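You operate a simulated robot arm through the tools that you are given. There is no shell and no other tool. Be economical: measure what you need, move in short steps, check, and stop when the job is done.

You are at the controls of a simulated two-armed robot. One attempt, no reset.

Task
Fetch the white jack from the clear middle of the brown bench and stand it on the vice end of the brown bench. Take the test card on the clear middle of the brown bench and put it away on the door end of the steel table. Take the yellow label roll and leave it on the vice end of the brown bench. Put the 60 mm steel plate from the top of the grey stand on the door end of the black table. Pick up the orange seal pen with one hand, pass it to the other hand and put it on the top of the red cart. Take the green wiper ring and put it on the blue pad. The order is free. Set down upright: white jack, test card, yellow label roll.
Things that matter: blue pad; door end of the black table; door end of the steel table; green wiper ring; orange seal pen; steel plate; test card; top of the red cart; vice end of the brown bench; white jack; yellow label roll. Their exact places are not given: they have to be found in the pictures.

The check looks at the end state, three seconds after you hand in, the way a careful person would. Anything else that was tipped, shoved, dropped, spilled or broken makes it a failure. A push-on lid holds only when it is set on centred and level and pressed home; a screw cap is set on level and turned clockwise until tight.

Robot
Two 7-joint arms with three-finger grippers on one trunk, on a base that drives. Base frame: it is fixed to the floor where the robot stands at the start and does not move with it; the origin is under the middle of the robot, x ahead of it, y to its left, z up; the surface under the hand at the start is at about z = 850. Lengths are in mm, angles in degrees, forces in N, time in s.
The left shoulder is at the start at [82, 126, 1133], the right one opposite. With the tool pointing down near the work surface each hand reaches from about 360 to 860 mm from the robot's upright axis, wherever it stands, measured 20 degrees to its own side. Places, roughly: blue pad (8x8x2 cm) [-9200, 3200, 700]; door end of the black table [-2900, 2100, 800]; door end of the steel table [-4300, 100, 800]; green wiper ring (6x6x2 cm) [-4700, 3900, 900]; orange seal pen (2x2x13 cm) [-200, 2500, 800]; steel plate [750, 2000, 750]; test card [500, 0, 750]; top of the red cart [-5100, 2100, 800]; vice end of the brown bench [700, 900, 800]; white jack [750, -250, 1000]; yellow label roll (10x8x8 cm) [800, -800, 900]. Payload 2.94 kg a hand.
The tool frame of a hand sits at the grasp point between the pads (the TCP): z along the fingers, y along the line on which they close. The tips reach 30 mm beyond it. The gripper opens to 128 mm. The gripper's body begins 93 mm behind the TCP.
Orientation is that of the tool frame in the base frame, as [roll, pitch, yaw] about the fixed x, y, z axes, in that order (R = Rz(yaw) Ry(pitch) Rx(roll)). With the fingers straight down and closing along the base's y, the tool's x points along the base's -x, its y along +y and its z along -z.

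Tools
- The arms move only by the tool servo_tool. It takes "left_motion", "right_motion" or both (then of equal length, played together; a hand with none holds still); each is one flat list of numbers, 7 for each row, row after row: the shift along the base's x, y, z in mm, then the turn, a rotation vector about the base's x, y, z in degrees, then the gripper command, from -1 (fully open) to 1 (shut), values between in proportion. In form: [dx, dy, dz, rx, ry, rz, grip, dx, dy, dz, rx, ry, rz, grip, ...]. A call has 1 to 12 rows; each row shifts and turns the commanded pose from where the row before left it. Each row takes 0.2 s and may step no farther than 50 mm and 8.6 degrees from the row before; otherwise, or with a gripper value out of range, the whole call is refused. A pose out of reach is approached as far as the arm can. The call stops where the force on the tool passes 40 N (or 10 N more than at its start, if that is more) or the arm is blocked; 0.2 s more then pass. The fingers move at their own pace and stop on an object; they squeeze with about 34 N. The grip force told is the motor's: it shows also when the fingers shut on nothing. Time passes only in rows, and 0.2 s behind the last, so rows that do not move let the fingers close. The reply holds the time, the measured pose of the TCP, the force on the tool along the base axes, the opening and the grip force, in the units named above and with some noise, with the torque about the TCP (base axes, N m) and any sound that the robot's microphone picked up, and new pictures: "show" is both (left out), scene, wrist or none (wrist: the cameras of the hands that moved).
- Cameras (640 x 400 px; columns grow to the right, rows downward): "scene" is now at [206.3, -15.9, 1286.7]; the picture's right is [-0.20, -0.98, 0.00], its down [-0.65, 0.13, -0.75] and it looks along [0.73, -0.15, -0.66] (base axes); focal length 214 px, centre (320, 200). "left" rides on the left gripper at [69, 15, -120] in its tool frame; the picture's right is [-0.21, 0.98, 0.00], its down [-0.82, -0.18, -0.54] and it looks along [-0.53, -0.12, 0.84] (tool axes); focal length 251 px, centre (320, 200). "right" rides on the right gripper at [69, -15, -120] in its tool frame; the picture's right is [0.21, 0.98, 0.00], its down [-0.82, 0.18, -0.54] and it looks along [-0.53, 0.12, 0.84] (tool axes); focal length 251 px, centre (320, 200).
- lift_body(by): slides the trunk up (or, below 0, down) by that many mm; the arms and the scene camera ride with it, the base frame stays. It gives what a move gives, with no picture.
- base_move(legs): drives the robot by 1 to 6 legs, each [ahead, left, turn to the left] in mm, mm and degrees, along the robot's own axes; the way and the turn of a leg run together, so that a leg with both is an arc; at most 1500 mm and 180 degrees a leg. The arms and the cameras ride along, it lands a little off, and it stops where it bumps. It gives what a move gives, and a new picture of the scene camera.
- head_to(pan, tilt): turns the head with the scene camera to pan (to the left, within 80 degrees either way) and tilt (down, from -29 to 69), counted from straight ahead of the robot. It gives what a move gives, and a new picture of the scene camera.
- locate(camera, pixels): for up to 12 pixels [column, row] of the newest picture of that camera ("zoom" is the newest enlarged one), the place [x, y, z] in the base frame of the surface seen there, good to about 2 mm. No time passes.
- inspect(camera, box): a new picture of the part [left, top, right, bottom] of that camera's present view, enlarged. No time passes.
- sign_off(): hands the job in; it is judged then, once.

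Go step by step. Measure first, check grasps and placings, and put right what went wrong. The budget is 131 turns and 260 pictures, counting those below and the enlarged ones. Unless the task says otherwise, let go and move clear before handing in, and close with one line.

The tools are called after "Emit:" as a command line: name --argument value ..., lists and objects as JSON in quotes. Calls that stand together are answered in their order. servo_tool: Moves the arms, as the interface text tells. Its arguments: {"type":"object","properties":{"left_motion":{"type":"array","items":{"type":"number"}},"right_motion":{"type":"array","items":{"type":"number"}},"show":{"type":"string","enum":["both","scene","wrist","none"]}},"required":[]} The other tools are called the same way: lift_body (by) slides the trunk up or down; base_move (legs) drives the base; head_to (pan, tilt) turns the head that bears the scene camera; locate (camera, pixels) gives the place of the surface under pixels of a picture; inspect (camera, box) takes an enlarged picture of a part of a camera's view; sign_off () hands the job in.

At the start:

```text
t: 0.0
left_eef_pos: [569.9, 8.0, 1164.3]
left_tool_rot: [-180.0, 0.0, 179.9]
left_force: [-0.8, 0.1, -0.2]
left_wrist_torque: [0.0, 0.02, -0.02]
left_finger_gap: 128.0
left_grasp_force: 0.1
right_eef_pos: [451.0, -479.1, 1140.0]
right_tool_rot: [179.9, 0.0, 179.9]
right_force: [0.1, -0.4, 0.1]
right_wrist_torque: [0.02, -0.02, 0.0]
right_finger_gap: 128.1
right_grasp_force: 0.0
trunk travel left (down, up): [-350.0, 197.0]
robot x, y, heading: [2.4, -0.1, 0.1]
head pan, tilt: [-11.3, 41.5]
```

scene: 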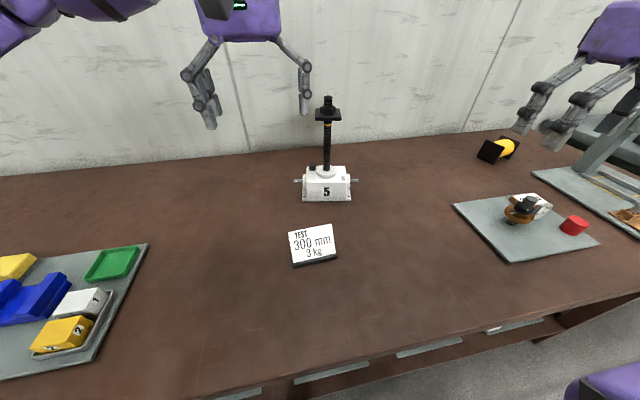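
right: 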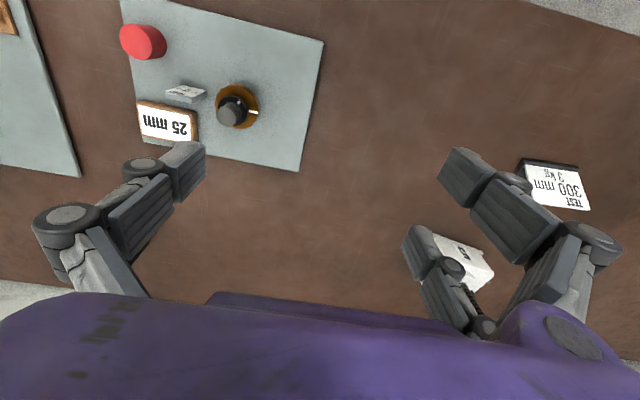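
left: 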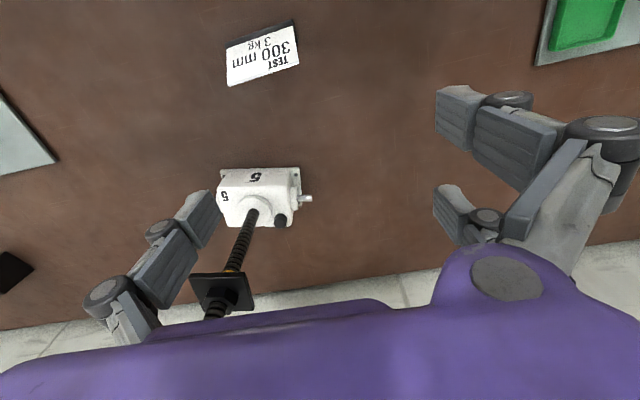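

The scene shows the jack at (326,180), the test card at (313,243), and a black/yellow item at (497,150), probably the label roll. I'll measure these and then look left at the vice end.

Emit:
locate --camera "scene" --pixels '[[327, 100], [327, 115], [326, 168], [326, 200], [303, 198], [350, 198], [311, 232], [314, 262], [490, 152], [507, 146], [320, 290], [294, 180]]'

Emit:
inspect --camera "scene" --box '[270, 80, 390, 280]'

Emit:
inspect --camera "scene" --box '[450, 100, 640, 280]'

Emit:
head_to --pan 50 --tilt 40

```text
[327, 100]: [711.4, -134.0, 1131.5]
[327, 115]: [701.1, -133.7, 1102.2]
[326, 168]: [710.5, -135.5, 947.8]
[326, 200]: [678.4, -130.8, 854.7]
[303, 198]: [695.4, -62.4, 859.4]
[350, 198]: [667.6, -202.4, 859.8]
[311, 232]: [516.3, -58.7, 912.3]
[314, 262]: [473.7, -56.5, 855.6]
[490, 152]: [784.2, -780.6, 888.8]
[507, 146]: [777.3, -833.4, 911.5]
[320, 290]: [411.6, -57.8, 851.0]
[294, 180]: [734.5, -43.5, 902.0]
```

```text
2.00 times, centred on (330, 180) of scene
```

zoom: 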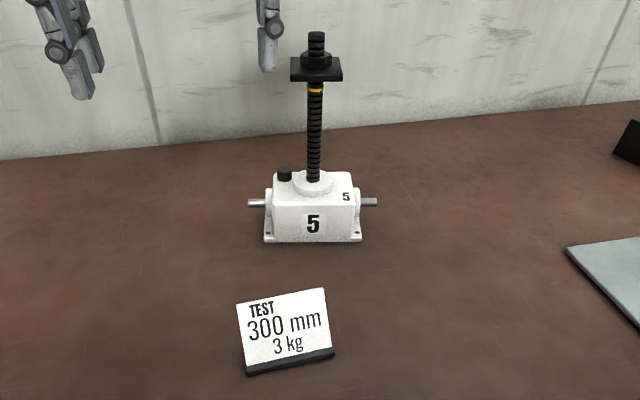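

```text
2.22 times, centred on (545, 190) of scene
```

zoom: 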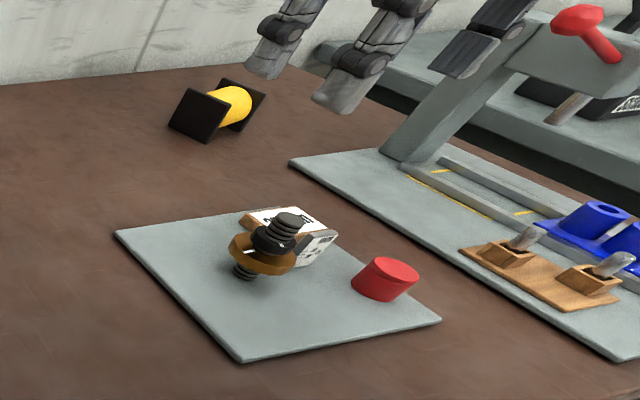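

```text
t: 1.3
left_eef_pos: [570.6, 8.6, 1163.4]
left_tool_rot: [180.0, 0.0, -180.0]
left_force: [0.1, -0.1, -0.2]
left_wrist_torque: [0.03, -0.01, -0.03]
left_finger_gap: 127.9
left_grasp_force: 0.0
right_eef_pos: [452.1, -480.7, 1138.7]
right_tool_rot: [-179.9, 0.0, -179.9]
right_force: [-0.2, 0.4, -0.2]
right_wrist_torque: [0.01, -0.03, 0.03]
right_finger_gap: 128.0
right_grasp_force: 0.0
trunk travel left (down, up): [-350.0, 197.0]
robot x, y, heading: [0.7, 0.9, -0.2]
head pan, tilt: [50.0, 40.0]
```

scene: 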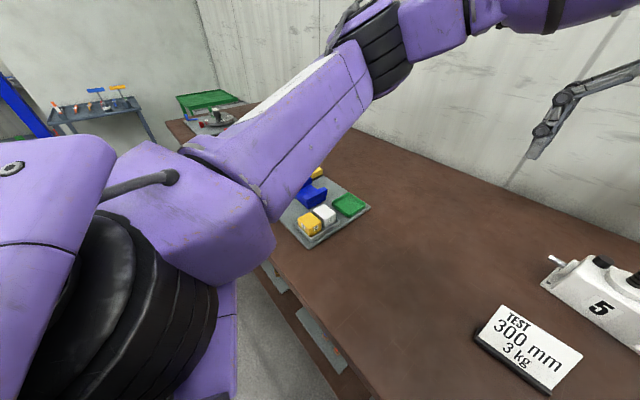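

The left view is blocked by the arm. I'll look right at the roll and the machine next to it.

Emit:
head_to --pan -45 --tilt 35

Emit:
inspect --camera "scene" --box '[180, 60, 400, 200]'

```text
t: 3.0
left_eef_pos: [570.2, 8.5, 1163.7]
left_tool_rot: [180.0, 0.1, -179.9]
left_force: [0.8, -0.4, -0.6]
left_wrist_torque: [0.0, 0.01, -0.02]
left_finger_gap: 128.2
left_grasp_force: 0.0
right_eef_pos: [451.8, -479.7, 1139.6]
right_tool_rot: [-180.0, 0.1, 179.9]
right_force: [-0.2, 0.1, 0.1]
right_wrist_torque: [-0.02, 0.05, -0.01]
right_finger_gap: 128.1
right_grasp_force: 0.1
trunk travel left (down, up): [-350.0, 197.0]
robot x, y, heading: [-0.8, -1.6, 0.1]
head pan, tilt: [-45.0, 35.0]
```

scene: 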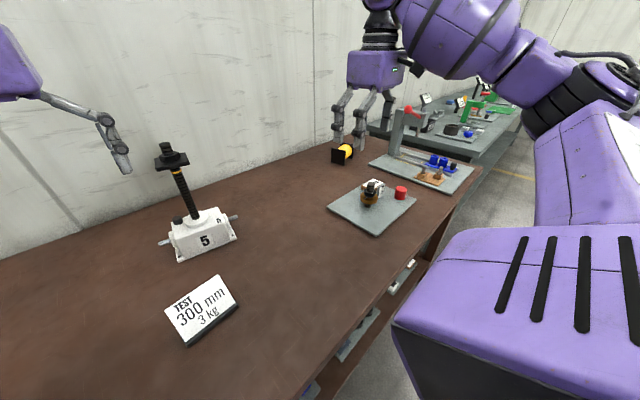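

```text
2.86 times, centred on (290, 130) of scene
```

zoom: 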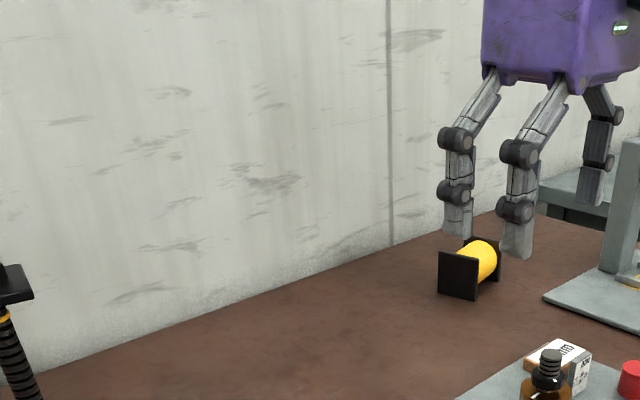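

The roll sits with its axis level on two square black end plates at (343,154). I'll measure it, the machine, and the bench edge.

Emit:
locate --camera "scene" --pixels '[[333, 149], [333, 163], [341, 165], [347, 148], [345, 154], [395, 115], [407, 110], [372, 160], [330, 206], [410, 265], [395, 128], [372, 197]]'

Emit:
locate --camera "zoom" --pixels '[[440, 256], [479, 256], [480, 241], [440, 292], [478, 299], [500, 270], [490, 255], [473, 238]]'

```text
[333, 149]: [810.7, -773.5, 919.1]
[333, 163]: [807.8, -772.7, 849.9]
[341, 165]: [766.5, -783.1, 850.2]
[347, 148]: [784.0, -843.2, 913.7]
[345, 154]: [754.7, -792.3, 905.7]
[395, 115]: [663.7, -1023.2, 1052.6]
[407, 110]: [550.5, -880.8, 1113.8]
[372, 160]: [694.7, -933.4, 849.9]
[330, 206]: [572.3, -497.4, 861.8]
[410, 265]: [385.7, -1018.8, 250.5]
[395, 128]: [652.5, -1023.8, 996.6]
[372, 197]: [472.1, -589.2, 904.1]
```

```text
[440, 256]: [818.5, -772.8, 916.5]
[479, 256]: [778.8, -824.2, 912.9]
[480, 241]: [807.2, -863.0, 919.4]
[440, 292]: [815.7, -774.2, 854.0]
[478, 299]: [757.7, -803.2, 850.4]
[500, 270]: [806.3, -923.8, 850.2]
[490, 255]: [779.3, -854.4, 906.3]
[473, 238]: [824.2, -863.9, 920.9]
```

The roll's centre is near (797,-828) with its top at about 915–920, and the machine's red knob is near (550,-880,1114). I'll pull the right hand inward and up, then drive right 600 mm.

Emit:
servo_tool --right_motion '[14, 32, 10, 0, 0, 0, -1, 14, 32, 10, 0, 0, 0, -1, 14, 32, 10, 0, 0, 0, -1, 14, 32, 10, 0, 0, 0, -1, 14, 32, 10, 0, 0, 0, -1, 14, 32, 10, 0, 0, 0, -1, 14, 32, 10, 0, 0, 0, -1]' --left_motion '[-10, 10, 10, 0, 0, 0, -1, -10, 10, 10, 0, 0, 0, -1, -10, 10, 10, 0, 0, 0, -1, -10, 10, 10, 0, 0, 0, -1, -10, 10, 10, 0, 0, 0, -1, -10, 10, 10, 0, 0, 0, -1, -10, 10, 10, 0, 0, 0, -1]' --show "none"

Emit:
base_move --legs '[[0, -600, 0]]'

```text
t: 4.6
left_eef_pos: [501.0, 81.6, 1233.6]
left_tool_rot: [-179.9, -0.1, 180.0]
left_force: [-0.5, 0.9, -0.6]
left_wrist_torque: [-0.04, 0.07, 0.0]
left_finger_gap: 127.9
left_grasp_force: 0.0
right_eef_pos: [549.2, -254.3, 1210.1]
right_tool_rot: [-179.9, 0.1, -179.9]
right_force: [-0.9, 0.6, -0.1]
right_wrist_torque: [-0.05, 0.02, -0.01]
right_finger_gap: 128.0
right_grasp_force: 0.2
trunk travel left (down, up): [-350.0, 197.0]
robot x, y, heading: [0.8, -0.0, 0.1]
head pan, tilt: [-45.0, 35.0]
```

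```text
t: 10.4
left_eef_pos: [497.3, -534.3, 1233.3]
left_tool_rot: [-179.9, -0.1, 179.3]
left_force: [0.3, 0.1, -1.1]
left_wrist_torque: [0.0, 0.01, -0.01]
left_finger_gap: 127.9
left_grasp_force: 0.1
right_eef_pos: [541.8, -870.6, 1208.5]
right_tool_rot: [180.0, 0.0, 179.3]
right_force: [0.8, -0.9, 0.1]
right_wrist_torque: [0.01, -0.01, 0.01]
right_finger_gap: 128.2
right_grasp_force: 0.1
trunk travel left (down, up): [-350.0, 197.0]
robot x, y, heading: [-3.2, -605.1, -0.7]
head pan, tilt: [-45.0, 35.0]
```

scene: 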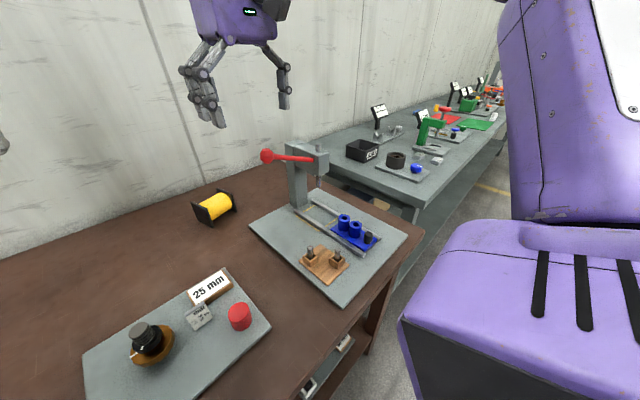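

The roll is clear at (214,207). I'll move the right hand toward it at height and measure the roll closely with the wrist camera.

Emit:
servo_tool --right_motion '[40, 5, -10, 0, 0, 0, -1, 40, 5, -10, 0, 0, 0, -1, 40, 5, -10, 0, 0, 0, -1, 40, 5, -10, 0, 0, 0, -1, 40, 5, -10, 0, 0, 0, -1, 40, 5, -10, 0, 0, 0, -1]' --show "wrist"

Emit:
inspect --camera "scene" --box '[160, 170, 280, 245]'

```text
t: 11.8
left_eef_pos: [498.6, -534.6, 1234.4]
left_tool_rot: [180.0, 0.1, 179.3]
left_force: [-1.6, -0.3, -1.0]
left_wrist_torque: [0.02, -0.03, -0.01]
left_finger_gap: 128.0
left_grasp_force: 0.0
right_eef_pos: [636.0, -882.6, 1165.9]
right_tool_rot: [-179.9, 0.1, 179.3]
right_force: [-0.7, 0.8, -0.4]
right_wrist_torque: [0.02, -0.03, 0.0]
right_finger_gap: 128.3
right_grasp_force: 0.1
right hand out of reach, approached as far as the arm can: row 2, 3, 4, 5, 6
trunk travel left (down, up): [-350.0, 197.0]
robot x, y, heading: [0.0, -608.1, -0.6]
head pan, tilt: [-45.0, 35.0]
```

right: 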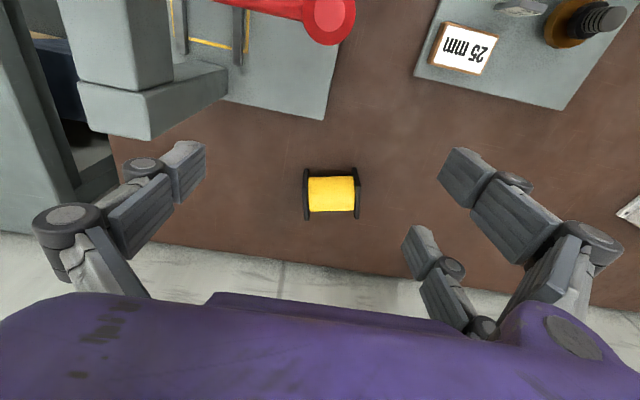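

```text
5.33 times, centred on (220, 208) of scene
```

zoom: 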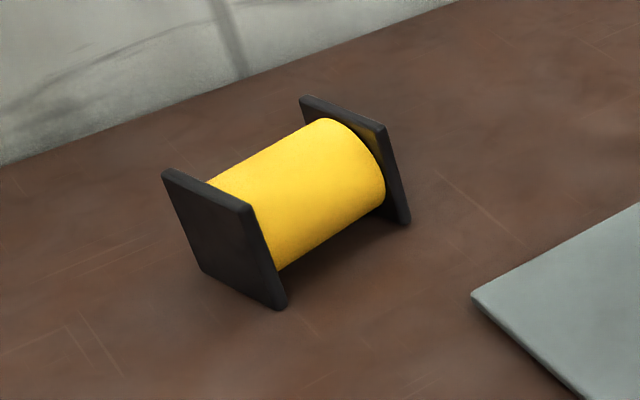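

The arm ran out of reach at this height. Seen from the wrist, the roll's axis runs nearly along y. I'll measure it precisely.

Emit:
locate --camera "right" --pixels '[[305, 170], [307, 218], [357, 170], [358, 216], [331, 180], [331, 195], [331, 208], [331, 240], [330, 18]]'

Emit:
locate --camera "zoom" --pixels '[[168, 173], [250, 210], [304, 100], [384, 130], [280, 305], [408, 218], [325, 122], [212, 182]]'

```text
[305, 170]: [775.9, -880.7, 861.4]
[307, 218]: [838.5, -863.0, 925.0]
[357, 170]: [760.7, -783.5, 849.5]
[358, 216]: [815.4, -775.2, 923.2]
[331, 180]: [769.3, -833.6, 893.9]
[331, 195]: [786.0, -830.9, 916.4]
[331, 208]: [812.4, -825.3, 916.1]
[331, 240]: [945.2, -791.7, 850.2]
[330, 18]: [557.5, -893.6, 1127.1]
```

```text
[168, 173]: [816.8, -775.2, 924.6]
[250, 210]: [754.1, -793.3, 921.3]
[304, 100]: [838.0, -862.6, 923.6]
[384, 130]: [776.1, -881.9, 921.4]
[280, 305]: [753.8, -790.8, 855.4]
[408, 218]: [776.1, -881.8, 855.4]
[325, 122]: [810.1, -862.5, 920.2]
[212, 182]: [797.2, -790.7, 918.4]
```

The roll's outer corners give a centre of (796,-828) with the axis turned 14° from y, so I'll grip across the end plates. First I'll check clearance to the bench's front edge.

Emit:
head_to --pan -20 --tilt 69

```text
t: 12.8
left_eef_pos: [497.6, -534.7, 1233.4]
left_tool_rot: [180.0, 0.0, 179.3]
left_force: [-0.1, 0.3, 0.0]
left_wrist_torque: [0.0, 0.02, 0.01]
left_finger_gap: 128.0
left_grasp_force: 0.0
right_eef_pos: [636.7, -883.1, 1164.4]
right_tool_rot: [180.0, 0.0, 179.3]
right_force: [0.0, -0.4, 0.2]
right_wrist_torque: [0.0, -0.01, 0.02]
right_finger_gap: 128.2
right_grasp_force: 0.0
trunk travel left (down, up): [-350.0, 197.0]
robot x, y, heading: [-2.9, -607.4, -0.8]
head pan, tilt: [-20.0, 68.8]
```

scene: 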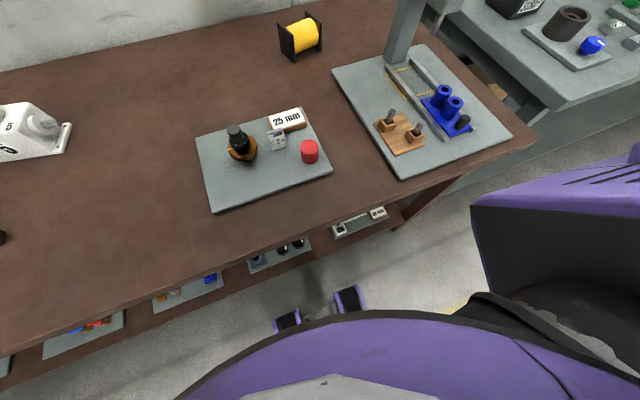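

Emit:
locate --camera "scene" --pixels '[[200, 258], [300, 233], [285, 316], [345, 290], [350, 320], [280, 250], [240, 345], [380, 325]]'

```text
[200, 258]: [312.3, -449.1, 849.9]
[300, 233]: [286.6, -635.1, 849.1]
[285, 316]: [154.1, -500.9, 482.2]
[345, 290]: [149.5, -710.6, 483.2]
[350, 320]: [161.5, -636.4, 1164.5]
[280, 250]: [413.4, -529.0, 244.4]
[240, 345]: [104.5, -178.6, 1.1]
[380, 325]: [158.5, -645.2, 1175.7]
```

The bench edge is at x≈300 and the robot's visible front parts are at x≈160, so a small advance is safe. I'll go ahead 60 and left 90, then line up over the roll.

Emit:
base_move --legs '[[60, 90, 0]]'

```text
t: 14.2
left_eef_pos: [559.3, -446.1, 1234.0]
left_tool_rot: [-180.0, 0.0, 179.2]
left_force: [0.9, 0.2, 0.3]
left_wrist_torque: [-0.01, 0.01, -0.02]
left_finger_gap: 127.8
left_grasp_force: 0.2
right_eef_pos: [697.9, -796.0, 1165.9]
right_tool_rot: [-179.9, 0.0, 179.3]
right_force: [0.1, 0.0, -1.1]
right_wrist_torque: [0.02, -0.02, 0.0]
right_finger_gap: 128.1
right_grasp_force: 0.0
trunk travel left (down, up): [-350.0, 197.0]
robot x, y, heading: [59.9, -519.2, -0.6]
head pan, tilt: [-20.0, 68.8]
```

scene: 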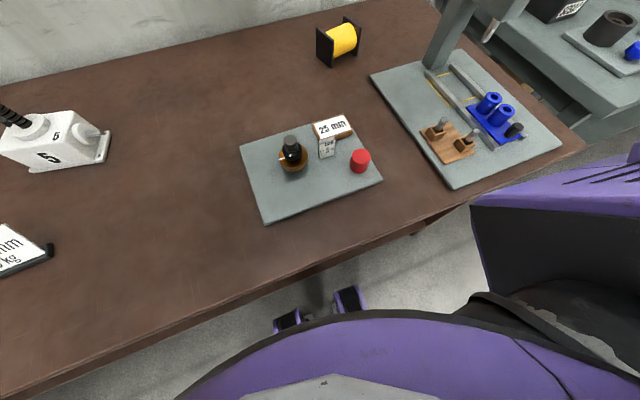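

I'll descend partway above the roll with a +14.5° yaw, then check.

Emit:
servo_tool --right_motion '[15, -5, -30, 0, 0, 2.5, -1, 16, -5, -30, 0, 0, 2.5, -1, 16, -5, -30, 0, 0, 2.5, -1, 16, -5, -30, 0, 0, 2.5, -1, 16, -6, -20, 0, 0, 2.5, -1, 18, -6, -15, 0, 0, 2.2, -1]' --show "wrist"

```text
t: 15.7
left_eef_pos: [558.8, -448.0, 1232.9]
left_tool_rot: [179.9, 0.0, 179.1]
left_force: [0.0, 0.8, 0.2]
left_wrist_torque: [-0.03, -0.02, 0.01]
left_finger_gap: 127.9
left_grasp_force: 0.0
right_eef_pos: [748.7, -931.1, 1047.4]
right_tool_rot: [-180.0, 0.1, -167.1]
right_force: [-0.1, -0.7, 0.2]
right_wrist_torque: [-0.01, 0.02, -0.01]
right_finger_gap: 128.0
right_grasp_force: 0.1
right hand out of reach, approached as far as the arm can: row 1, 2, 3, 4, 5, 6
trunk travel left (down, up): [-350.0, 197.0]
robot x, y, heading: [56.1, -518.0, -0.8]
head pan, tilt: [-20.0, 68.8]
```

right: 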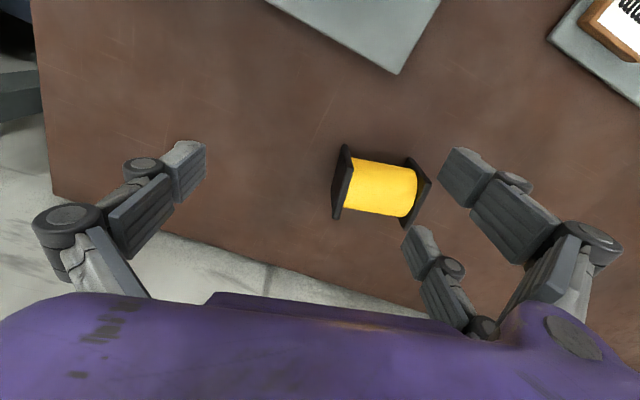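

The commanded pose was apparently out ahead of the measured one. A safe single step left will show which one counts.

Emit:
servo_tool --right_motion '[0, 50, 0, 0, 0, 0, -1]' --show "none"

```text
t: 16.1
left_eef_pos: [558.3, -446.2, 1232.8]
left_tool_rot: [-179.9, 0.0, 179.2]
left_force: [0.1, -0.2, 0.9]
left_wrist_torque: [-0.02, -0.03, 0.01]
left_finger_gap: 128.0
left_grasp_force: 0.0
right_eef_pos: [747.8, -887.4, 1050.2]
right_tool_rot: [-179.9, 0.1, -166.0]
right_force: [0.0, 0.7, 0.0]
right_wrist_torque: [0.03, 0.0, 0.0]
right_finger_gap: 128.0
right_grasp_force: 0.1
right hand out of reach, approached as far as the arm can: row 1
trunk travel left (down, up): [-350.0, 197.0]
robot x, y, heading: [54.2, -519.1, -0.8]
head pan, tilt: [-20.0, 68.8]
```

Emit:
servo_tool --right_motion '[-50, 0, 0, 0, 0, 0, -1]' --show "none"

```text
t: 16.4
left_eef_pos: [555.2, -448.6, 1235.1]
left_tool_rot: [180.0, 0.3, 179.3]
left_force: [-0.5, -0.9, 0.5]
left_wrist_torque: [0.01, -0.11, 0.03]
left_finger_gap: 128.0
left_grasp_force: 0.0
right_eef_pos: [693.4, -888.9, 1052.6]
right_tool_rot: [-180.0, 0.3, -166.0]
right_force: [-0.8, 1.3, 0.3]
right_wrist_torque: [0.0, -0.03, -0.03]
right_finger_gap: 127.8
right_grasp_force: 0.0
trunk travel left (down, up): [-350.0, 197.0]
robot x, y, heading: [56.6, -518.8, -0.9]
head pan, tilt: [-20.0, 68.8]
```

Commands now count from the measured pose. I'll lower first, closer in, then slide forward over the roll with the tips above it.

Emit:
servo_tool --right_motion '[2, 13, -27, 0, 0, 0, -1, 2, 13, -27, 0, 0, 0, -1, 2, 13, -25, 0, 0, 0, -1, 24, 5.5, 0, 0, 0, 0, -1, 24, 5.5, 0, 0, 0, 0, -1, 24, 5.5, 0, 0, 0, 0, -1, 24, 5.5, 0, 0, 0, 0, -1]' --show "wrist"

```text
t: 18.1
left_eef_pos: [559.2, -447.8, 1233.3]
left_tool_rot: [-179.9, 0.1, 179.2]
left_force: [0.3, 0.3, 0.8]
left_wrist_torque: [0.02, -0.01, 0.03]
left_finger_gap: 128.0
left_grasp_force: 0.1
right_eef_pos: [742.8, -840.5, 965.2]
right_tool_rot: [-179.9, 0.1, -166.1]
right_force: [-0.2, 0.3, 0.1]
right_wrist_torque: [0.0, 0.01, 0.01]
right_finger_gap: 127.9
right_grasp_force: 0.1
right hand out of reach, approached as far as the arm can: row 5, 6, 7
trunk travel left (down, up): [-350.0, 197.0]
robot x, y, heading: [59.6, -515.4, -0.8]
head pan, tilt: [-20.0, 68.8]
```

right: 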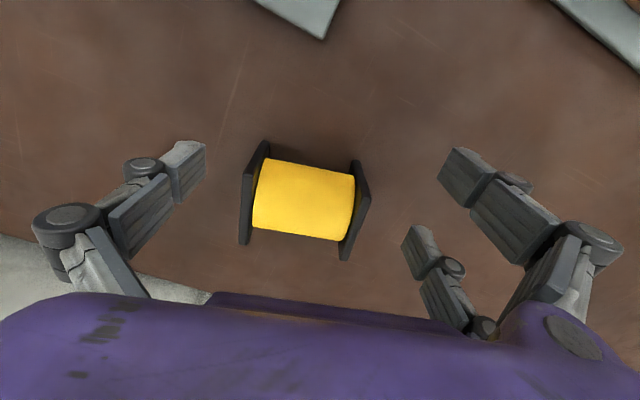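

I need about 50 mm more. I'll raise slightly, drive ahead 45, and re-check.

Emit:
servo_tool --right_motion '[-4, 0, 20, 0, 0, 0, -1]' --show "none"

Emit:
base_move --legs '[[45, 0, 0]]'

```text
t: 18.4
left_eef_pos: [557.4, -446.4, 1233.9]
left_tool_rot: [180.0, 0.1, 179.2]
left_force: [-0.7, 0.5, 0.0]
left_wrist_torque: [-0.02, -0.01, -0.01]
left_finger_gap: 128.0
left_grasp_force: 0.0
right_eef_pos: [738.8, -838.9, 986.7]
right_tool_rot: [180.0, 0.1, -166.1]
right_force: [-0.5, -0.6, -0.3]
right_wrist_torque: [-0.01, -0.03, 0.03]
right_finger_gap: 128.0
right_grasp_force: 0.0
trunk travel left (down, up): [-350.0, 197.0]
robot x, y, heading: [62.2, -518.0, -0.7]
head pan, tilt: [-20.0, 68.8]
```

```text
t: 19.4
left_eef_pos: [603.6, -447.4, 1233.0]
left_tool_rot: [-180.0, 0.1, 179.2]
left_force: [-0.3, -0.4, -0.2]
left_wrist_torque: [-0.04, 0.02, -0.01]
left_finger_gap: 128.0
left_grasp_force: 0.1
right_eef_pos: [783.8, -840.8, 985.9]
right_tool_rot: [-180.0, 0.1, -166.0]
right_force: [0.2, -0.2, 0.4]
right_wrist_torque: [0.0, 0.0, -0.04]
right_finger_gap: 128.0
right_grasp_force: 0.1
trunk travel left (down, up): [-350.0, 197.0]
robot x, y, heading: [105.6, -520.2, -0.9]
head pan, tilt: [-20.0, 68.8]
```

scene: 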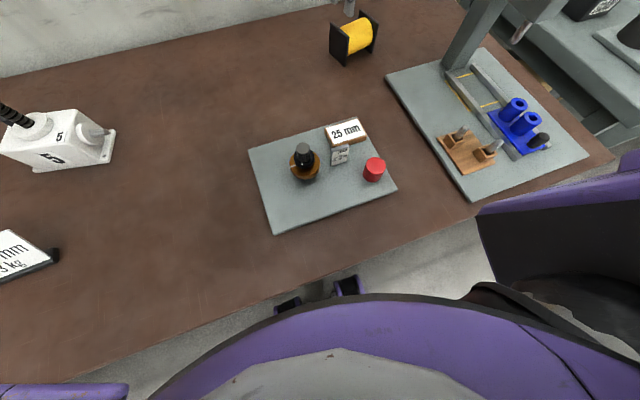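

No bump. I'll align the final 12 mm and descend to z≈897.

Emit:
servo_tool --right_motion '[12, 13, 0, 0, 0, 0, -1, 0, 0, -20, 0, 0, 0, -1]' --show "wrist"

```text
t: 19.9
left_eef_pos: [605.4, -448.0, 1232.1]
left_tool_rot: [180.0, 0.0, 179.2]
left_force: [-0.4, -0.4, -0.3]
left_wrist_torque: [0.0, 0.04, 0.02]
left_finger_gap: 127.8
left_grasp_force: 0.1
right_eef_pos: [785.0, -841.5, 966.5]
right_tool_rot: [-180.0, 0.2, -166.0]
right_force: [0.5, 0.8, 0.6]
right_wrist_torque: [-0.03, 0.02, 0.0]
right_finger_gap: 127.7
right_grasp_force: 0.0
right hand out of reach, approached as far as the arm can: row 1
trunk travel left (down, up): [-350.0, 197.0]
robot x, y, heading: [98.6, -521.0, -0.8]
head pan, tilt: [-20.0, 68.8]
```

right: 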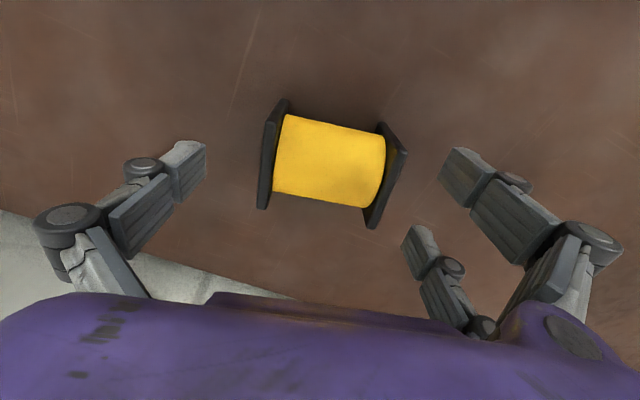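

Emit:
servo_tool --right_motion '[0, 13, -5, 0, 0, 0, -1, 6, 1, -5, 0, 0, 0, -1, 5, 0, 0, 0, 0, 0, -1]' --show "none"

```text
t: 20.8
left_eef_pos: [604.5, -447.5, 1232.7]
left_tool_rot: [-179.9, 0.1, 179.3]
left_force: [0.4, 0.1, 0.4]
left_wrist_torque: [-0.02, -0.02, 0.0]
left_finger_gap: 127.9
left_grasp_force: 0.1
right_eef_pos: [783.8, -830.4, 962.3]
right_tool_rot: [180.0, 0.2, -165.9]
right_force: [0.1, 0.6, 0.6]
right_wrist_torque: [0.0, -0.04, 0.01]
right_finger_gap: 128.2
right_grasp_force: 0.0
right hand out of reach, approached as far as the arm can: row 2, 3
trunk travel left (down, up): [-350.0, 197.0]
robot x, y, heading: [101.5, -519.2, -0.8]
head pan, tilt: [-20.0, 68.8]
```

The hand is 12 mm short, but that is along the end plates and is acceptable. Descending straight and gripping.

Emit:
servo_tool --right_motion '[1, 0, -22, 0, 0, 0, -1, 2, 0, -22, 0, 0, 0, -1, 2, 0, -20, 0, 0, 0, -1]' --show "wrist"

```text
t: 21.6
left_eef_pos: [604.4, -447.2, 1233.9]
left_tool_rot: [-180.0, 0.2, 179.3]
left_force: [0.0, 0.5, -0.3]
left_wrist_torque: [-0.04, 0.0, 0.0]
left_finger_gap: 128.1
left_grasp_force: 0.0
right_eef_pos: [786.0, -849.9, 914.0]
right_tool_rot: [-179.9, 0.3, -165.9]
right_force: [0.5, 1.0, -0.4]
right_wrist_torque: [0.0, 0.05, 0.07]
right_finger_gap: 127.8
right_grasp_force: 0.1
right hand out of reach, approached as far as the arm can: row 1, 2, 3
trunk travel left (down, up): [-350.0, 197.0]
robot x, y, heading: [101.4, -514.1, -0.8]
head pan, tilt: [-20.0, 68.8]
```

right: 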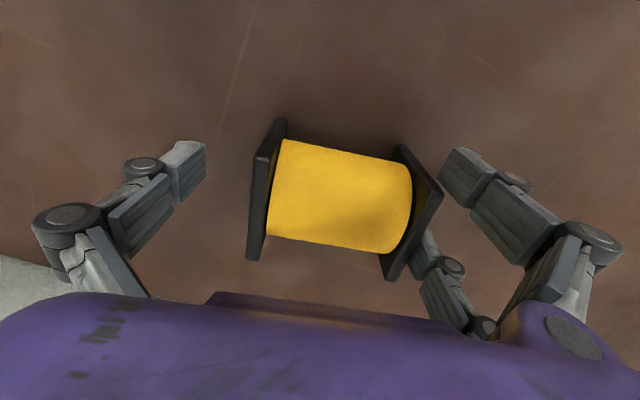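

Clipping slid the hand sideways (y -850), though nothing is touching. I'll raise with the trunk, drive a bit closer and re-align.

Emit:
lift_body --by 75

Emit:
base_move --legs '[[45, -40, 0]]'

Emit:
lift_body --by -75

```text
t: 22.7
left_eef_pos: [603.2, -448.6, 1308.7]
left_tool_rot: [-179.9, 0.0, 179.2]
left_force: [-0.1, -0.2, 0.4]
left_wrist_torque: [-0.01, -0.01, 0.0]
left_finger_gap: 128.0
left_grasp_force: 0.2
right_eef_pos: [789.2, -850.4, 1042.0]
right_tool_rot: [-178.6, 5.0, -166.2]
right_force: [0.1, -0.3, -0.4]
right_wrist_torque: [-0.03, 0.01, -0.01]
right_finger_gap: 127.8
right_grasp_force: 0.1
trunk travel left (down, up): [-425.0, 122.0]
robot x, y, heading: [104.9, -518.3, -1.1]
head pan, tilt: [-20.0, 68.8]
```

```text
t: 23.7
left_eef_pos: [645.9, -488.5, 1308.5]
left_tool_rot: [-180.0, 0.1, 179.3]
left_force: [0.4, 0.3, 0.6]
left_wrist_torque: [-0.01, 0.0, 0.01]
left_finger_gap: 128.3
left_grasp_force: 0.0
right_eef_pos: [832.0, -890.7, 1043.9]
right_tool_rot: [-178.8, 5.1, -166.0]
right_force: [0.5, -0.6, -0.8]
right_wrist_torque: [0.03, 0.02, 0.02]
right_finger_gap: 128.2
right_grasp_force: 0.0
trunk travel left (down, up): [-425.0, 122.0]
robot x, y, heading: [147.4, -558.9, -0.8]
head pan, tilt: [-20.0, 68.8]
```

scene: 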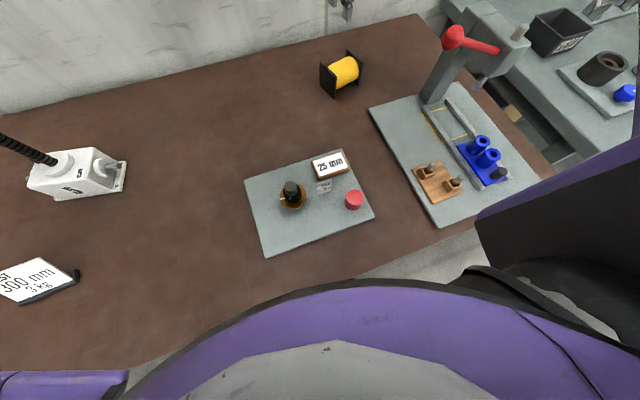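

```text
t: 24.8
left_eef_pos: [646.1, -487.6, 1233.5]
left_tool_rot: [-180.0, 0.0, 179.2]
left_force: [-0.5, 0.3, 0.2]
left_wrist_torque: [0.01, -0.02, 0.0]
left_finger_gap: 127.8
left_grasp_force: 0.0
right_eef_pos: [832.1, -891.2, 969.1]
right_tool_rot: [-178.7, 5.1, -166.1]
right_force: [0.3, 0.4, 0.2]
right_wrist_torque: [0.0, 0.02, -0.01]
right_finger_gap: 127.8
right_grasp_force: 0.1
trunk travel left (down, up): [-350.0, 197.0]
robot x, y, heading: [145.2, -560.5, -1.0]
head pan, tilt: [-20.0, 68.8]
```

The hand tilted 5°. I'll level it and centre over the roll at safe height.

Emit:
servo_tool --right_motion '[-18, 32, 10, 0, 5.2, 0, -1, -18, 31, 0, 0, 0, 0, -1]' --show "wrist"

```text
t: 25.4
left_eef_pos: [646.4, -487.3, 1232.4]
left_tool_rot: [-180.0, 0.2, 179.1]
left_force: [-0.2, 0.6, 0.2]
left_wrist_torque: [0.02, -0.04, 0.01]
left_finger_gap: 127.7
left_grasp_force: 0.0
right_eef_pos: [796.2, -829.5, 980.4]
right_tool_rot: [-179.9, 0.1, -166.1]
right_force: [0.0, -0.2, 0.0]
right_wrist_torque: [-0.03, -0.02, 0.03]
right_finger_gap: 128.1
right_grasp_force: 0.0
trunk travel left (down, up): [-350.0, 197.0]
robot x, y, heading: [145.0, -557.4, -1.1]
head pan, tilt: [-20.0, 68.8]
```

right: 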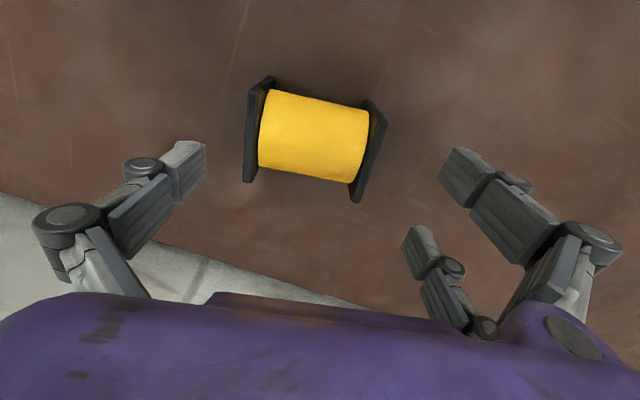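

Centred at (796,-829.5). Descending and gripping.

Emit:
servo_tool --right_motion '[0, 0.5, -28, 0, 0, 0, -1, 0, 0.5, -28, 0, 0, 0, -1, 0, 0.5, -26, 0, 0, 0, -1, 0, 0, 0, 0, 0, 0, 0.5, 0, 0, 0, 0, 0, 0, 1, 0, 0, 0, 0, 0, 0, 1]' --show "wrist"

```text
t: 26.8
left_eef_pos: [645.5, -489.0, 1233.8]
left_tool_rot: [-180.0, 0.1, 179.2]
left_force: [0.0, -0.1, 0.2]
left_wrist_torque: [0.0, 0.02, -0.01]
left_finger_gap: 128.0
left_grasp_force: 0.0
right_eef_pos: [796.5, -826.3, 895.5]
right_tool_rot: [-179.9, 0.1, -166.1]
right_force: [-1.2, -0.7, 2.2]
right_wrist_torque: [-0.07, -0.17, -0.1]
right_finger_gap: 99.5
right_grasp_force: 34.4
trunk travel left (down, up): [-350.0, 197.0]
robot x, y, heading: [141.8, -559.8, -0.7]
head pan, tilt: [-20.0, 68.8]
```

right: 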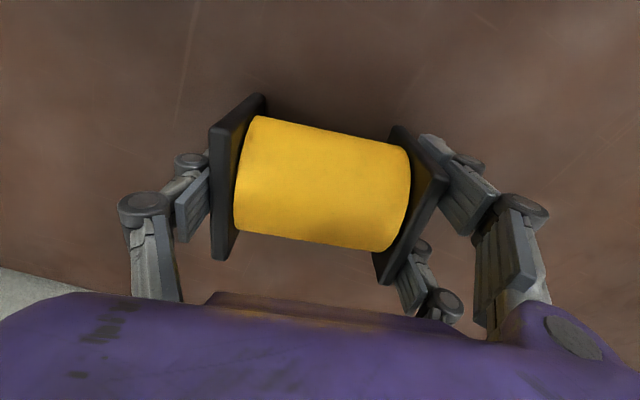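

The roll is held at 99.5 mm. Lift and retract it, then back away a bit toward the jack.

Emit:
servo_tool --right_motion '[0, 0, 30, 0, 0, 0, 1, -5, 0, 30, 0, 0, 0, 1, -15, 0, 30, 0, 0, 0, 1, -25, 0, 30, 0, 0, 0, 1, -30, 0, 30, 0, 0, 0, 1, -30, 5, 30, 0, 0, 0, 1, -30, 5, 30, 0, 0, 0, 1]' --show "none"

Emit:
lift_body --by 120

Emit:
base_move --legs '[[-90, 0, 0], [0, 210, 0]]'

Emit:
head_to --pan 15 --tilt 50

```text
t: 28.4
left_eef_pos: [644.6, -488.2, 1233.5]
left_tool_rot: [180.0, 0.0, 179.3]
left_force: [0.2, 0.5, 0.3]
left_wrist_torque: [-0.02, -0.03, 0.03]
left_finger_gap: 127.9
left_grasp_force: 0.1
right_eef_pos: [658.7, -819.6, 1107.7]
right_tool_rot: [-179.9, 0.1, -166.2]
right_force: [0.4, 0.1, 0.2]
right_wrist_torque: [-0.02, -0.02, 0.01]
right_finger_gap: 0.1
right_grasp_force: 3.0
trunk travel left (down, up): [-350.0, 197.0]
robot x, y, heading: [145.2, -559.2, -1.1]
head pan, tilt: [-20.0, 68.8]
```

```text
t: 29.9
left_eef_pos: [647.8, -487.6, 1351.3]
left_tool_rot: [180.0, 0.1, 179.1]
left_force: [0.7, 0.0, 0.5]
left_wrist_torque: [0.04, 0.03, -0.01]
left_finger_gap: 128.0
left_grasp_force: 0.1
right_eef_pos: [661.7, -817.1, 1225.3]
right_tool_rot: [-180.0, 0.0, -166.2]
right_force: [1.1, 0.0, 0.3]
right_wrist_torque: [0.02, 0.03, -0.02]
right_finger_gap: 0.2
right_grasp_force: 2.9
trunk travel left (down, up): [-470.0, 77.0]
robot x, y, heading: [144.2, -559.9, -0.9]
head pan, tilt: [-20.0, 68.8]
```

```text
t: 33.1
left_eef_pos: [560.3, -276.3, 1353.9]
left_tool_rot: [180.0, 0.2, 179.1]
left_force: [0.1, 0.1, 0.3]
left_wrist_torque: [0.03, -0.06, -0.02]
left_finger_gap: 128.0
left_grasp_force: 0.1
right_eef_pos: [576.4, -606.3, 1225.2]
right_tool_rot: [-179.9, 0.2, -166.3]
right_force: [-0.1, -0.7, 0.0]
right_wrist_torque: [0.01, 0.02, -0.02]
right_finger_gap: 0.0
right_grasp_force: 3.2
trunk travel left (down, up): [-470.0, 77.0]
robot x, y, heading: [55.3, -348.0, -0.7]
head pan, tilt: [-20.0, 68.8]
```

scene: 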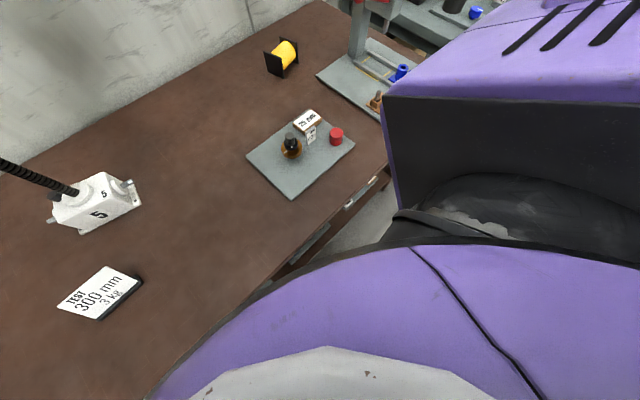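

```text
t: 34.1
left_eef_pos: [560.9, -277.5, 1352.8]
left_tool_rot: [180.0, 0.1, 179.1]
left_force: [-0.4, 0.3, 0.3]
left_wrist_torque: [0.02, 0.0, 0.0]
left_finger_gap: 128.0
left_grasp_force: 0.1
right_eef_pos: [576.1, -606.1, 1225.2]
right_tool_rot: [-179.9, 0.0, -166.2]
right_force: [0.6, -0.6, 0.5]
right_wrist_torque: [-0.01, -0.01, 0.0]
right_finger_gap: 0.0
right_grasp_force: 2.8
trunk travel left (down, up): [-470.0, 77.0]
robot x, y, heading: [61.5, -348.0, -0.9]
head pan, tilt: [15.0, 50.0]
```

scene: 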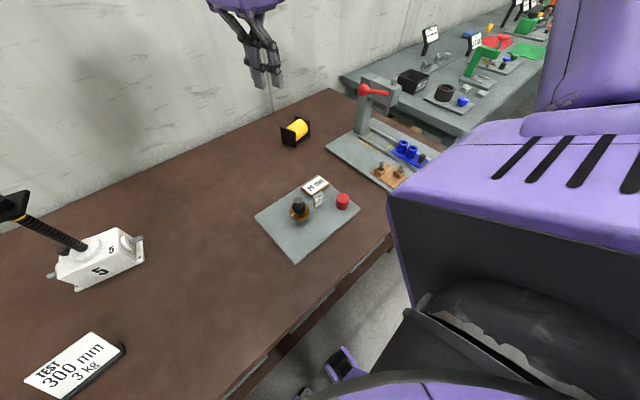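

The roll slipped out and is still standing at its spot (295,130); the plates are too slick for that grip. I'll look at it closely again before regripping it on the hub.

Emit:
inspect --camera "scene" --box '[235, 90, 355, 165]'

Emit:
locate --camera "zoom" --pixels '[[300, 200], [320, 160], [320, 300]]'

```text
5.33 times, centred on (295, 128) of scene
```

zoom: 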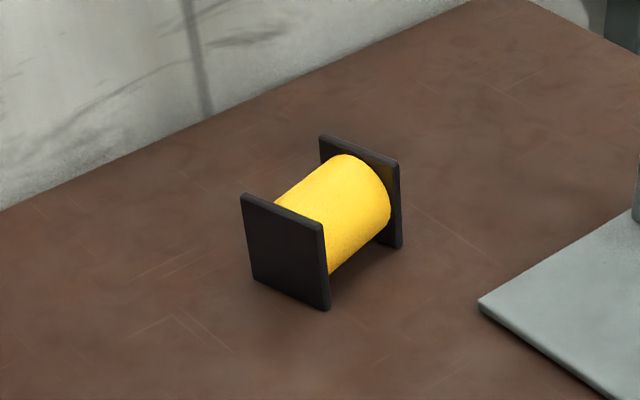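

```text
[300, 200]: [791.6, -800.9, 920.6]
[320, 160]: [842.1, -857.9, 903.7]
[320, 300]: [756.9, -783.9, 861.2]
```

I'll return to the roll with the right hand opened and turned 90° so it grips the hub.

Emit:
base_move --legs '[[0, -210, 0], [85, 0, 0]]'

Emit:
servo_tool --right_motion '[0, 0, 0, 0, 0, -8.5, -1, 0, 0, 0, 0, 0, -8.5, -1, 0, 0, 0, 0, 0, -8.5, -1, 0, 0, 0, 0, 0, -8.5, -1, 0, 0, 0, 0, 0, -8.5, -1, 0, 0, 0, 0, 0, -8.5, -1, 0, 0, 0, 0, 0, -8.5, -1, 0, 0, 0, 0, 0, -8.5, -1, 0, 0, 0, 0, 0, -8.5, -1, 0, 0, 0, 0, 0, -8.5, -1, 0, 0, 0, 0, 0, -5, -1]' --show "wrist"

```text
t: 37.3
left_eef_pos: [640.5, -490.0, 1355.0]
left_tool_rot: [-180.0, 0.3, 179.1]
left_force: [0.3, 0.7, -0.3]
left_wrist_torque: [0.02, 0.02, -0.02]
left_finger_gap: 127.9
left_grasp_force: 0.1
right_eef_pos: [655.8, -817.2, 1227.2]
right_tool_rot: [-179.8, 0.1, -166.3]
right_force: [0.6, -1.0, -0.5]
right_wrist_torque: [0.03, -0.01, 0.0]
right_finger_gap: 0.2
right_grasp_force: 2.1
trunk travel left (down, up): [-470.0, 77.0]
robot x, y, heading: [137.6, -562.7, -0.9]
head pan, tilt: [15.0, 50.0]
```

scene: 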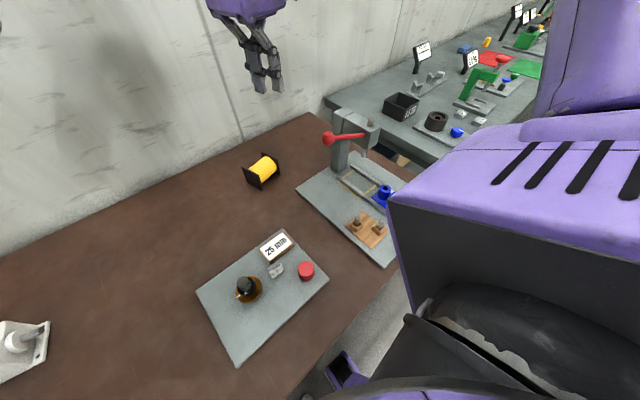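

```text
t: 39.7
left_eef_pos: [641.9, -488.8, 1353.7]
left_tool_rot: [-180.0, 0.1, 179.1]
left_force: [0.9, 0.1, 0.8]
left_wrist_torque: [0.03, 0.03, -0.02]
left_finger_gap: 127.7
left_grasp_force: 0.0
right_eef_pos: [657.0, -818.5, 1226.7]
right_tool_rot: [-179.9, 0.1, 103.7]
right_force: [-0.6, -0.6, -0.2]
right_wrist_torque: [0.01, -0.02, 0.0]
right_finger_gap: 128.0
right_grasp_force: 0.1
trunk travel left (down, up): [-470.0, 77.0]
robot x, y, heading: [141.2, -560.1, -0.8]
head pan, tilt: [15.0, 50.0]
```

right: 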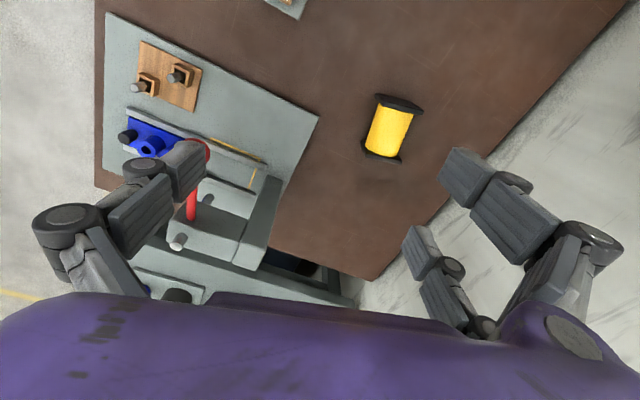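

Emit:
inspect --camera "right" --box '[345, 75, 441, 180]'

Emit:
locate --camera "right" --pixels '[[375, 96], [423, 108], [363, 148], [400, 160], [389, 130], [372, 130], [408, 135]]'

```text
3.81 times, centred on (393, 128) of right
```

zoom: 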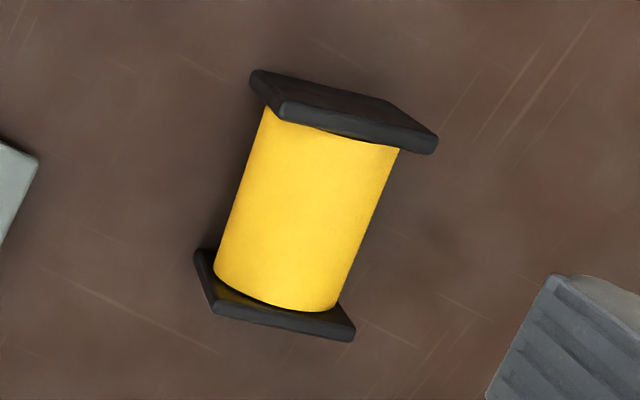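

```text
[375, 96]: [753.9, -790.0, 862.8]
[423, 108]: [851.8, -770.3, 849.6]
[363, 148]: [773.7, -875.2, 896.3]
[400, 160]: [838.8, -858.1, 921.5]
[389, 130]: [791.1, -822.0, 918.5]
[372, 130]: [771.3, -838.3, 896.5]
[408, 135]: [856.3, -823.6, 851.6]
```

Emit:
servo_tool --right_motion '[30, -1, -35, 0, 0, 0, -1, 30, -1, -35, 0, 0, 0, -1, 30, -1, -35, 0, 0, 0, -1, 20, -2, -20, 0, 0, 0, -1]' --show "none"

Emit:
lift_body --by -100

```text
t: 40.7
left_eef_pos: [642.2, -490.6, 1354.1]
left_tool_rot: [-179.9, 0.2, 179.0]
left_force: [1.3, -0.5, -0.4]
left_wrist_torque: [0.0, 0.01, 0.0]
left_finger_gap: 127.6
left_grasp_force: 0.0
right_eef_pos: [758.9, -830.6, 1108.5]
right_tool_rot: [-179.9, 0.2, 103.7]
right_force: [-0.6, 0.0, 0.5]
right_wrist_torque: [0.01, -0.03, 0.02]
right_finger_gap: 127.8
right_grasp_force: 0.1
right hand out of reach, approached as far as the arm can: row 4
trunk travel left (down, up): [-470.0, 77.0]
robot x, y, heading: [141.8, -555.9, -1.0]
head pan, tilt: [15.0, 50.0]
```

```text
t: 42.0
left_eef_pos: [641.1, -489.4, 1254.0]
left_tool_rot: [-179.9, 0.3, 179.1]
left_force: [0.4, -0.3, 0.7]
left_wrist_torque: [0.0, -0.03, 0.03]
left_finger_gap: 127.9
left_grasp_force: 0.0
right_eef_pos: [757.8, -824.7, 1009.0]
right_tool_rot: [-179.9, 0.1, 103.7]
right_force: [-0.3, 0.9, 0.3]
right_wrist_torque: [-0.01, 0.01, 0.0]
right_finger_gap: 128.1
right_grasp_force: 0.0
trunk travel left (down, up): [-370.0, 177.0]
robot x, y, heading: [141.8, -559.7, -0.8]
head pan, tilt: [15.0, 50.0]
```

Emit:
servo_tool --right_motion '[10, -1, -15, 0, 0, 0, -1, 14, -1, -5, 0, 0, 0, -1, 14, -1, -5, 0, 0, 0, -1]' --show "wrist"

```text
t: 42.8
left_eef_pos: [642.1, -490.0, 1252.6]
left_tool_rot: [180.0, 0.0, 179.1]
left_force: [-0.1, -0.3, -0.1]
left_wrist_torque: [0.0, 0.02, 0.04]
left_finger_gap: 128.3
left_grasp_force: 0.0
right_eef_pos: [795.2, -829.3, 981.0]
right_tool_rot: [-180.0, 0.0, 103.8]
right_force: [0.8, -0.1, 0.3]
right_wrist_torque: [-0.01, 0.01, -0.01]
right_finger_gap: 127.8
right_grasp_force: 0.1
trunk travel left (down, up): [-370.0, 177.0]
robot x, y, heading: [137.9, -561.5, -0.8]
head pan, tilt: [15.0, 50.0]
```

right: 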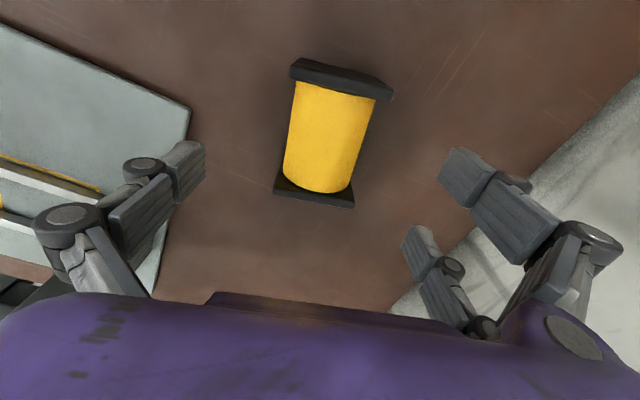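

Emit:
servo_tool --right_motion '[0.5, 1, -25, 0, 0, 0, -1, 0.5, 0.5, -25, 0, 0, 0, -1, 0, 0, -25, 0, 0, 0, -1, 0, 0, -19, 0, 0, 0, -1, 0, 0, 0, 0, 0, 0, 1, 0, 0, 0, 0, 0, 0, 1, 0, 0, 0, 0, 0, 0, 1, 0, 0, 4, 0, 0, 0, 1, 0, 0, 4, 0, 0, 0, 1]' --show "wrist"

```text
t: 44.8
left_eef_pos: [642.2, -488.8, 1254.3]
left_tool_rot: [-180.0, 0.2, 179.1]
left_force: [-0.6, -1.0, -0.5]
left_wrist_torque: [-0.02, -0.01, -0.04]
left_finger_gap: 128.1
left_grasp_force: 0.1
right_eef_pos: [795.7, -840.8, 918.7]
right_tool_rot: [-179.9, 0.1, 103.8]
right_force: [-0.3, -0.7, -2.2]
right_wrist_torque: [-0.04, -0.01, 0.0]
right_finger_gap: 65.8
right_grasp_force: 34.3
right hand out of reach, approached as far as the arm can: row 2, 3, 4
trunk travel left (down, up): [-370.0, 177.0]
robot x, y, heading: [139.3, -561.0, -1.0]
head pan, tilt: [15.0, 50.0]
```

right: 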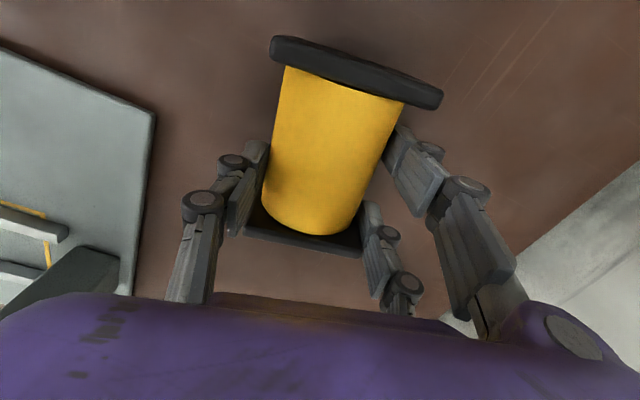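

The descent was cut short (z 919), so the grip is shallow. I'll open, lower by the trunk, recentre and regrip.

Emit:
servo_tool --right_motion '[0, 0, -8, 0, 0, 0, 1, 0, 0, 0, 0, 0, 0, -1, 0, 0, 0, 0, 0, 0, -1, 0, 12, 0, 0, 0, 0, -1]' --show "none"

Emit:
lift_body --by -20

```text
t: 45.8
left_eef_pos: [640.8, -488.5, 1254.4]
left_tool_rot: [180.0, 0.2, 179.1]
left_force: [-0.4, 0.1, -0.7]
left_wrist_torque: [0.03, 0.02, 0.02]
left_finger_gap: 128.0
left_grasp_force: 0.1
right_eef_pos: [792.9, -832.3, 911.9]
right_tool_rot: [180.0, 0.1, 103.8]
right_force: [0.2, 0.1, -0.2]
right_wrist_torque: [-0.05, 0.01, -0.01]
right_finger_gap: 128.1
right_grasp_force: 0.0
right hand out of reach, approached as far as the arm can: row 4
trunk travel left (down, up): [-370.0, 177.0]
robot x, y, heading: [135.6, -560.1, -1.0]
head pan, tilt: [15.0, 50.0]
```

```text
t: 46.5
left_eef_pos: [641.1, -488.4, 1233.6]
left_tool_rot: [-180.0, 0.1, 179.1]
left_force: [-0.2, -0.8, -0.3]
left_wrist_torque: [0.03, -0.04, 0.04]
left_finger_gap: 127.8
left_grasp_force: 0.0
right_eef_pos: [792.6, -832.4, 892.7]
right_tool_rot: [-179.9, 0.1, 103.8]
right_force: [0.4, -0.5, -0.7]
right_wrist_torque: [-0.03, -0.02, 0.0]
right_finger_gap: 128.4
right_grasp_force: 0.0
trunk travel left (down, up): [-350.0, 197.0]
robot x, y, heading: [139.7, -562.4, -1.1]
head pan, tilt: [15.0, 50.0]
```

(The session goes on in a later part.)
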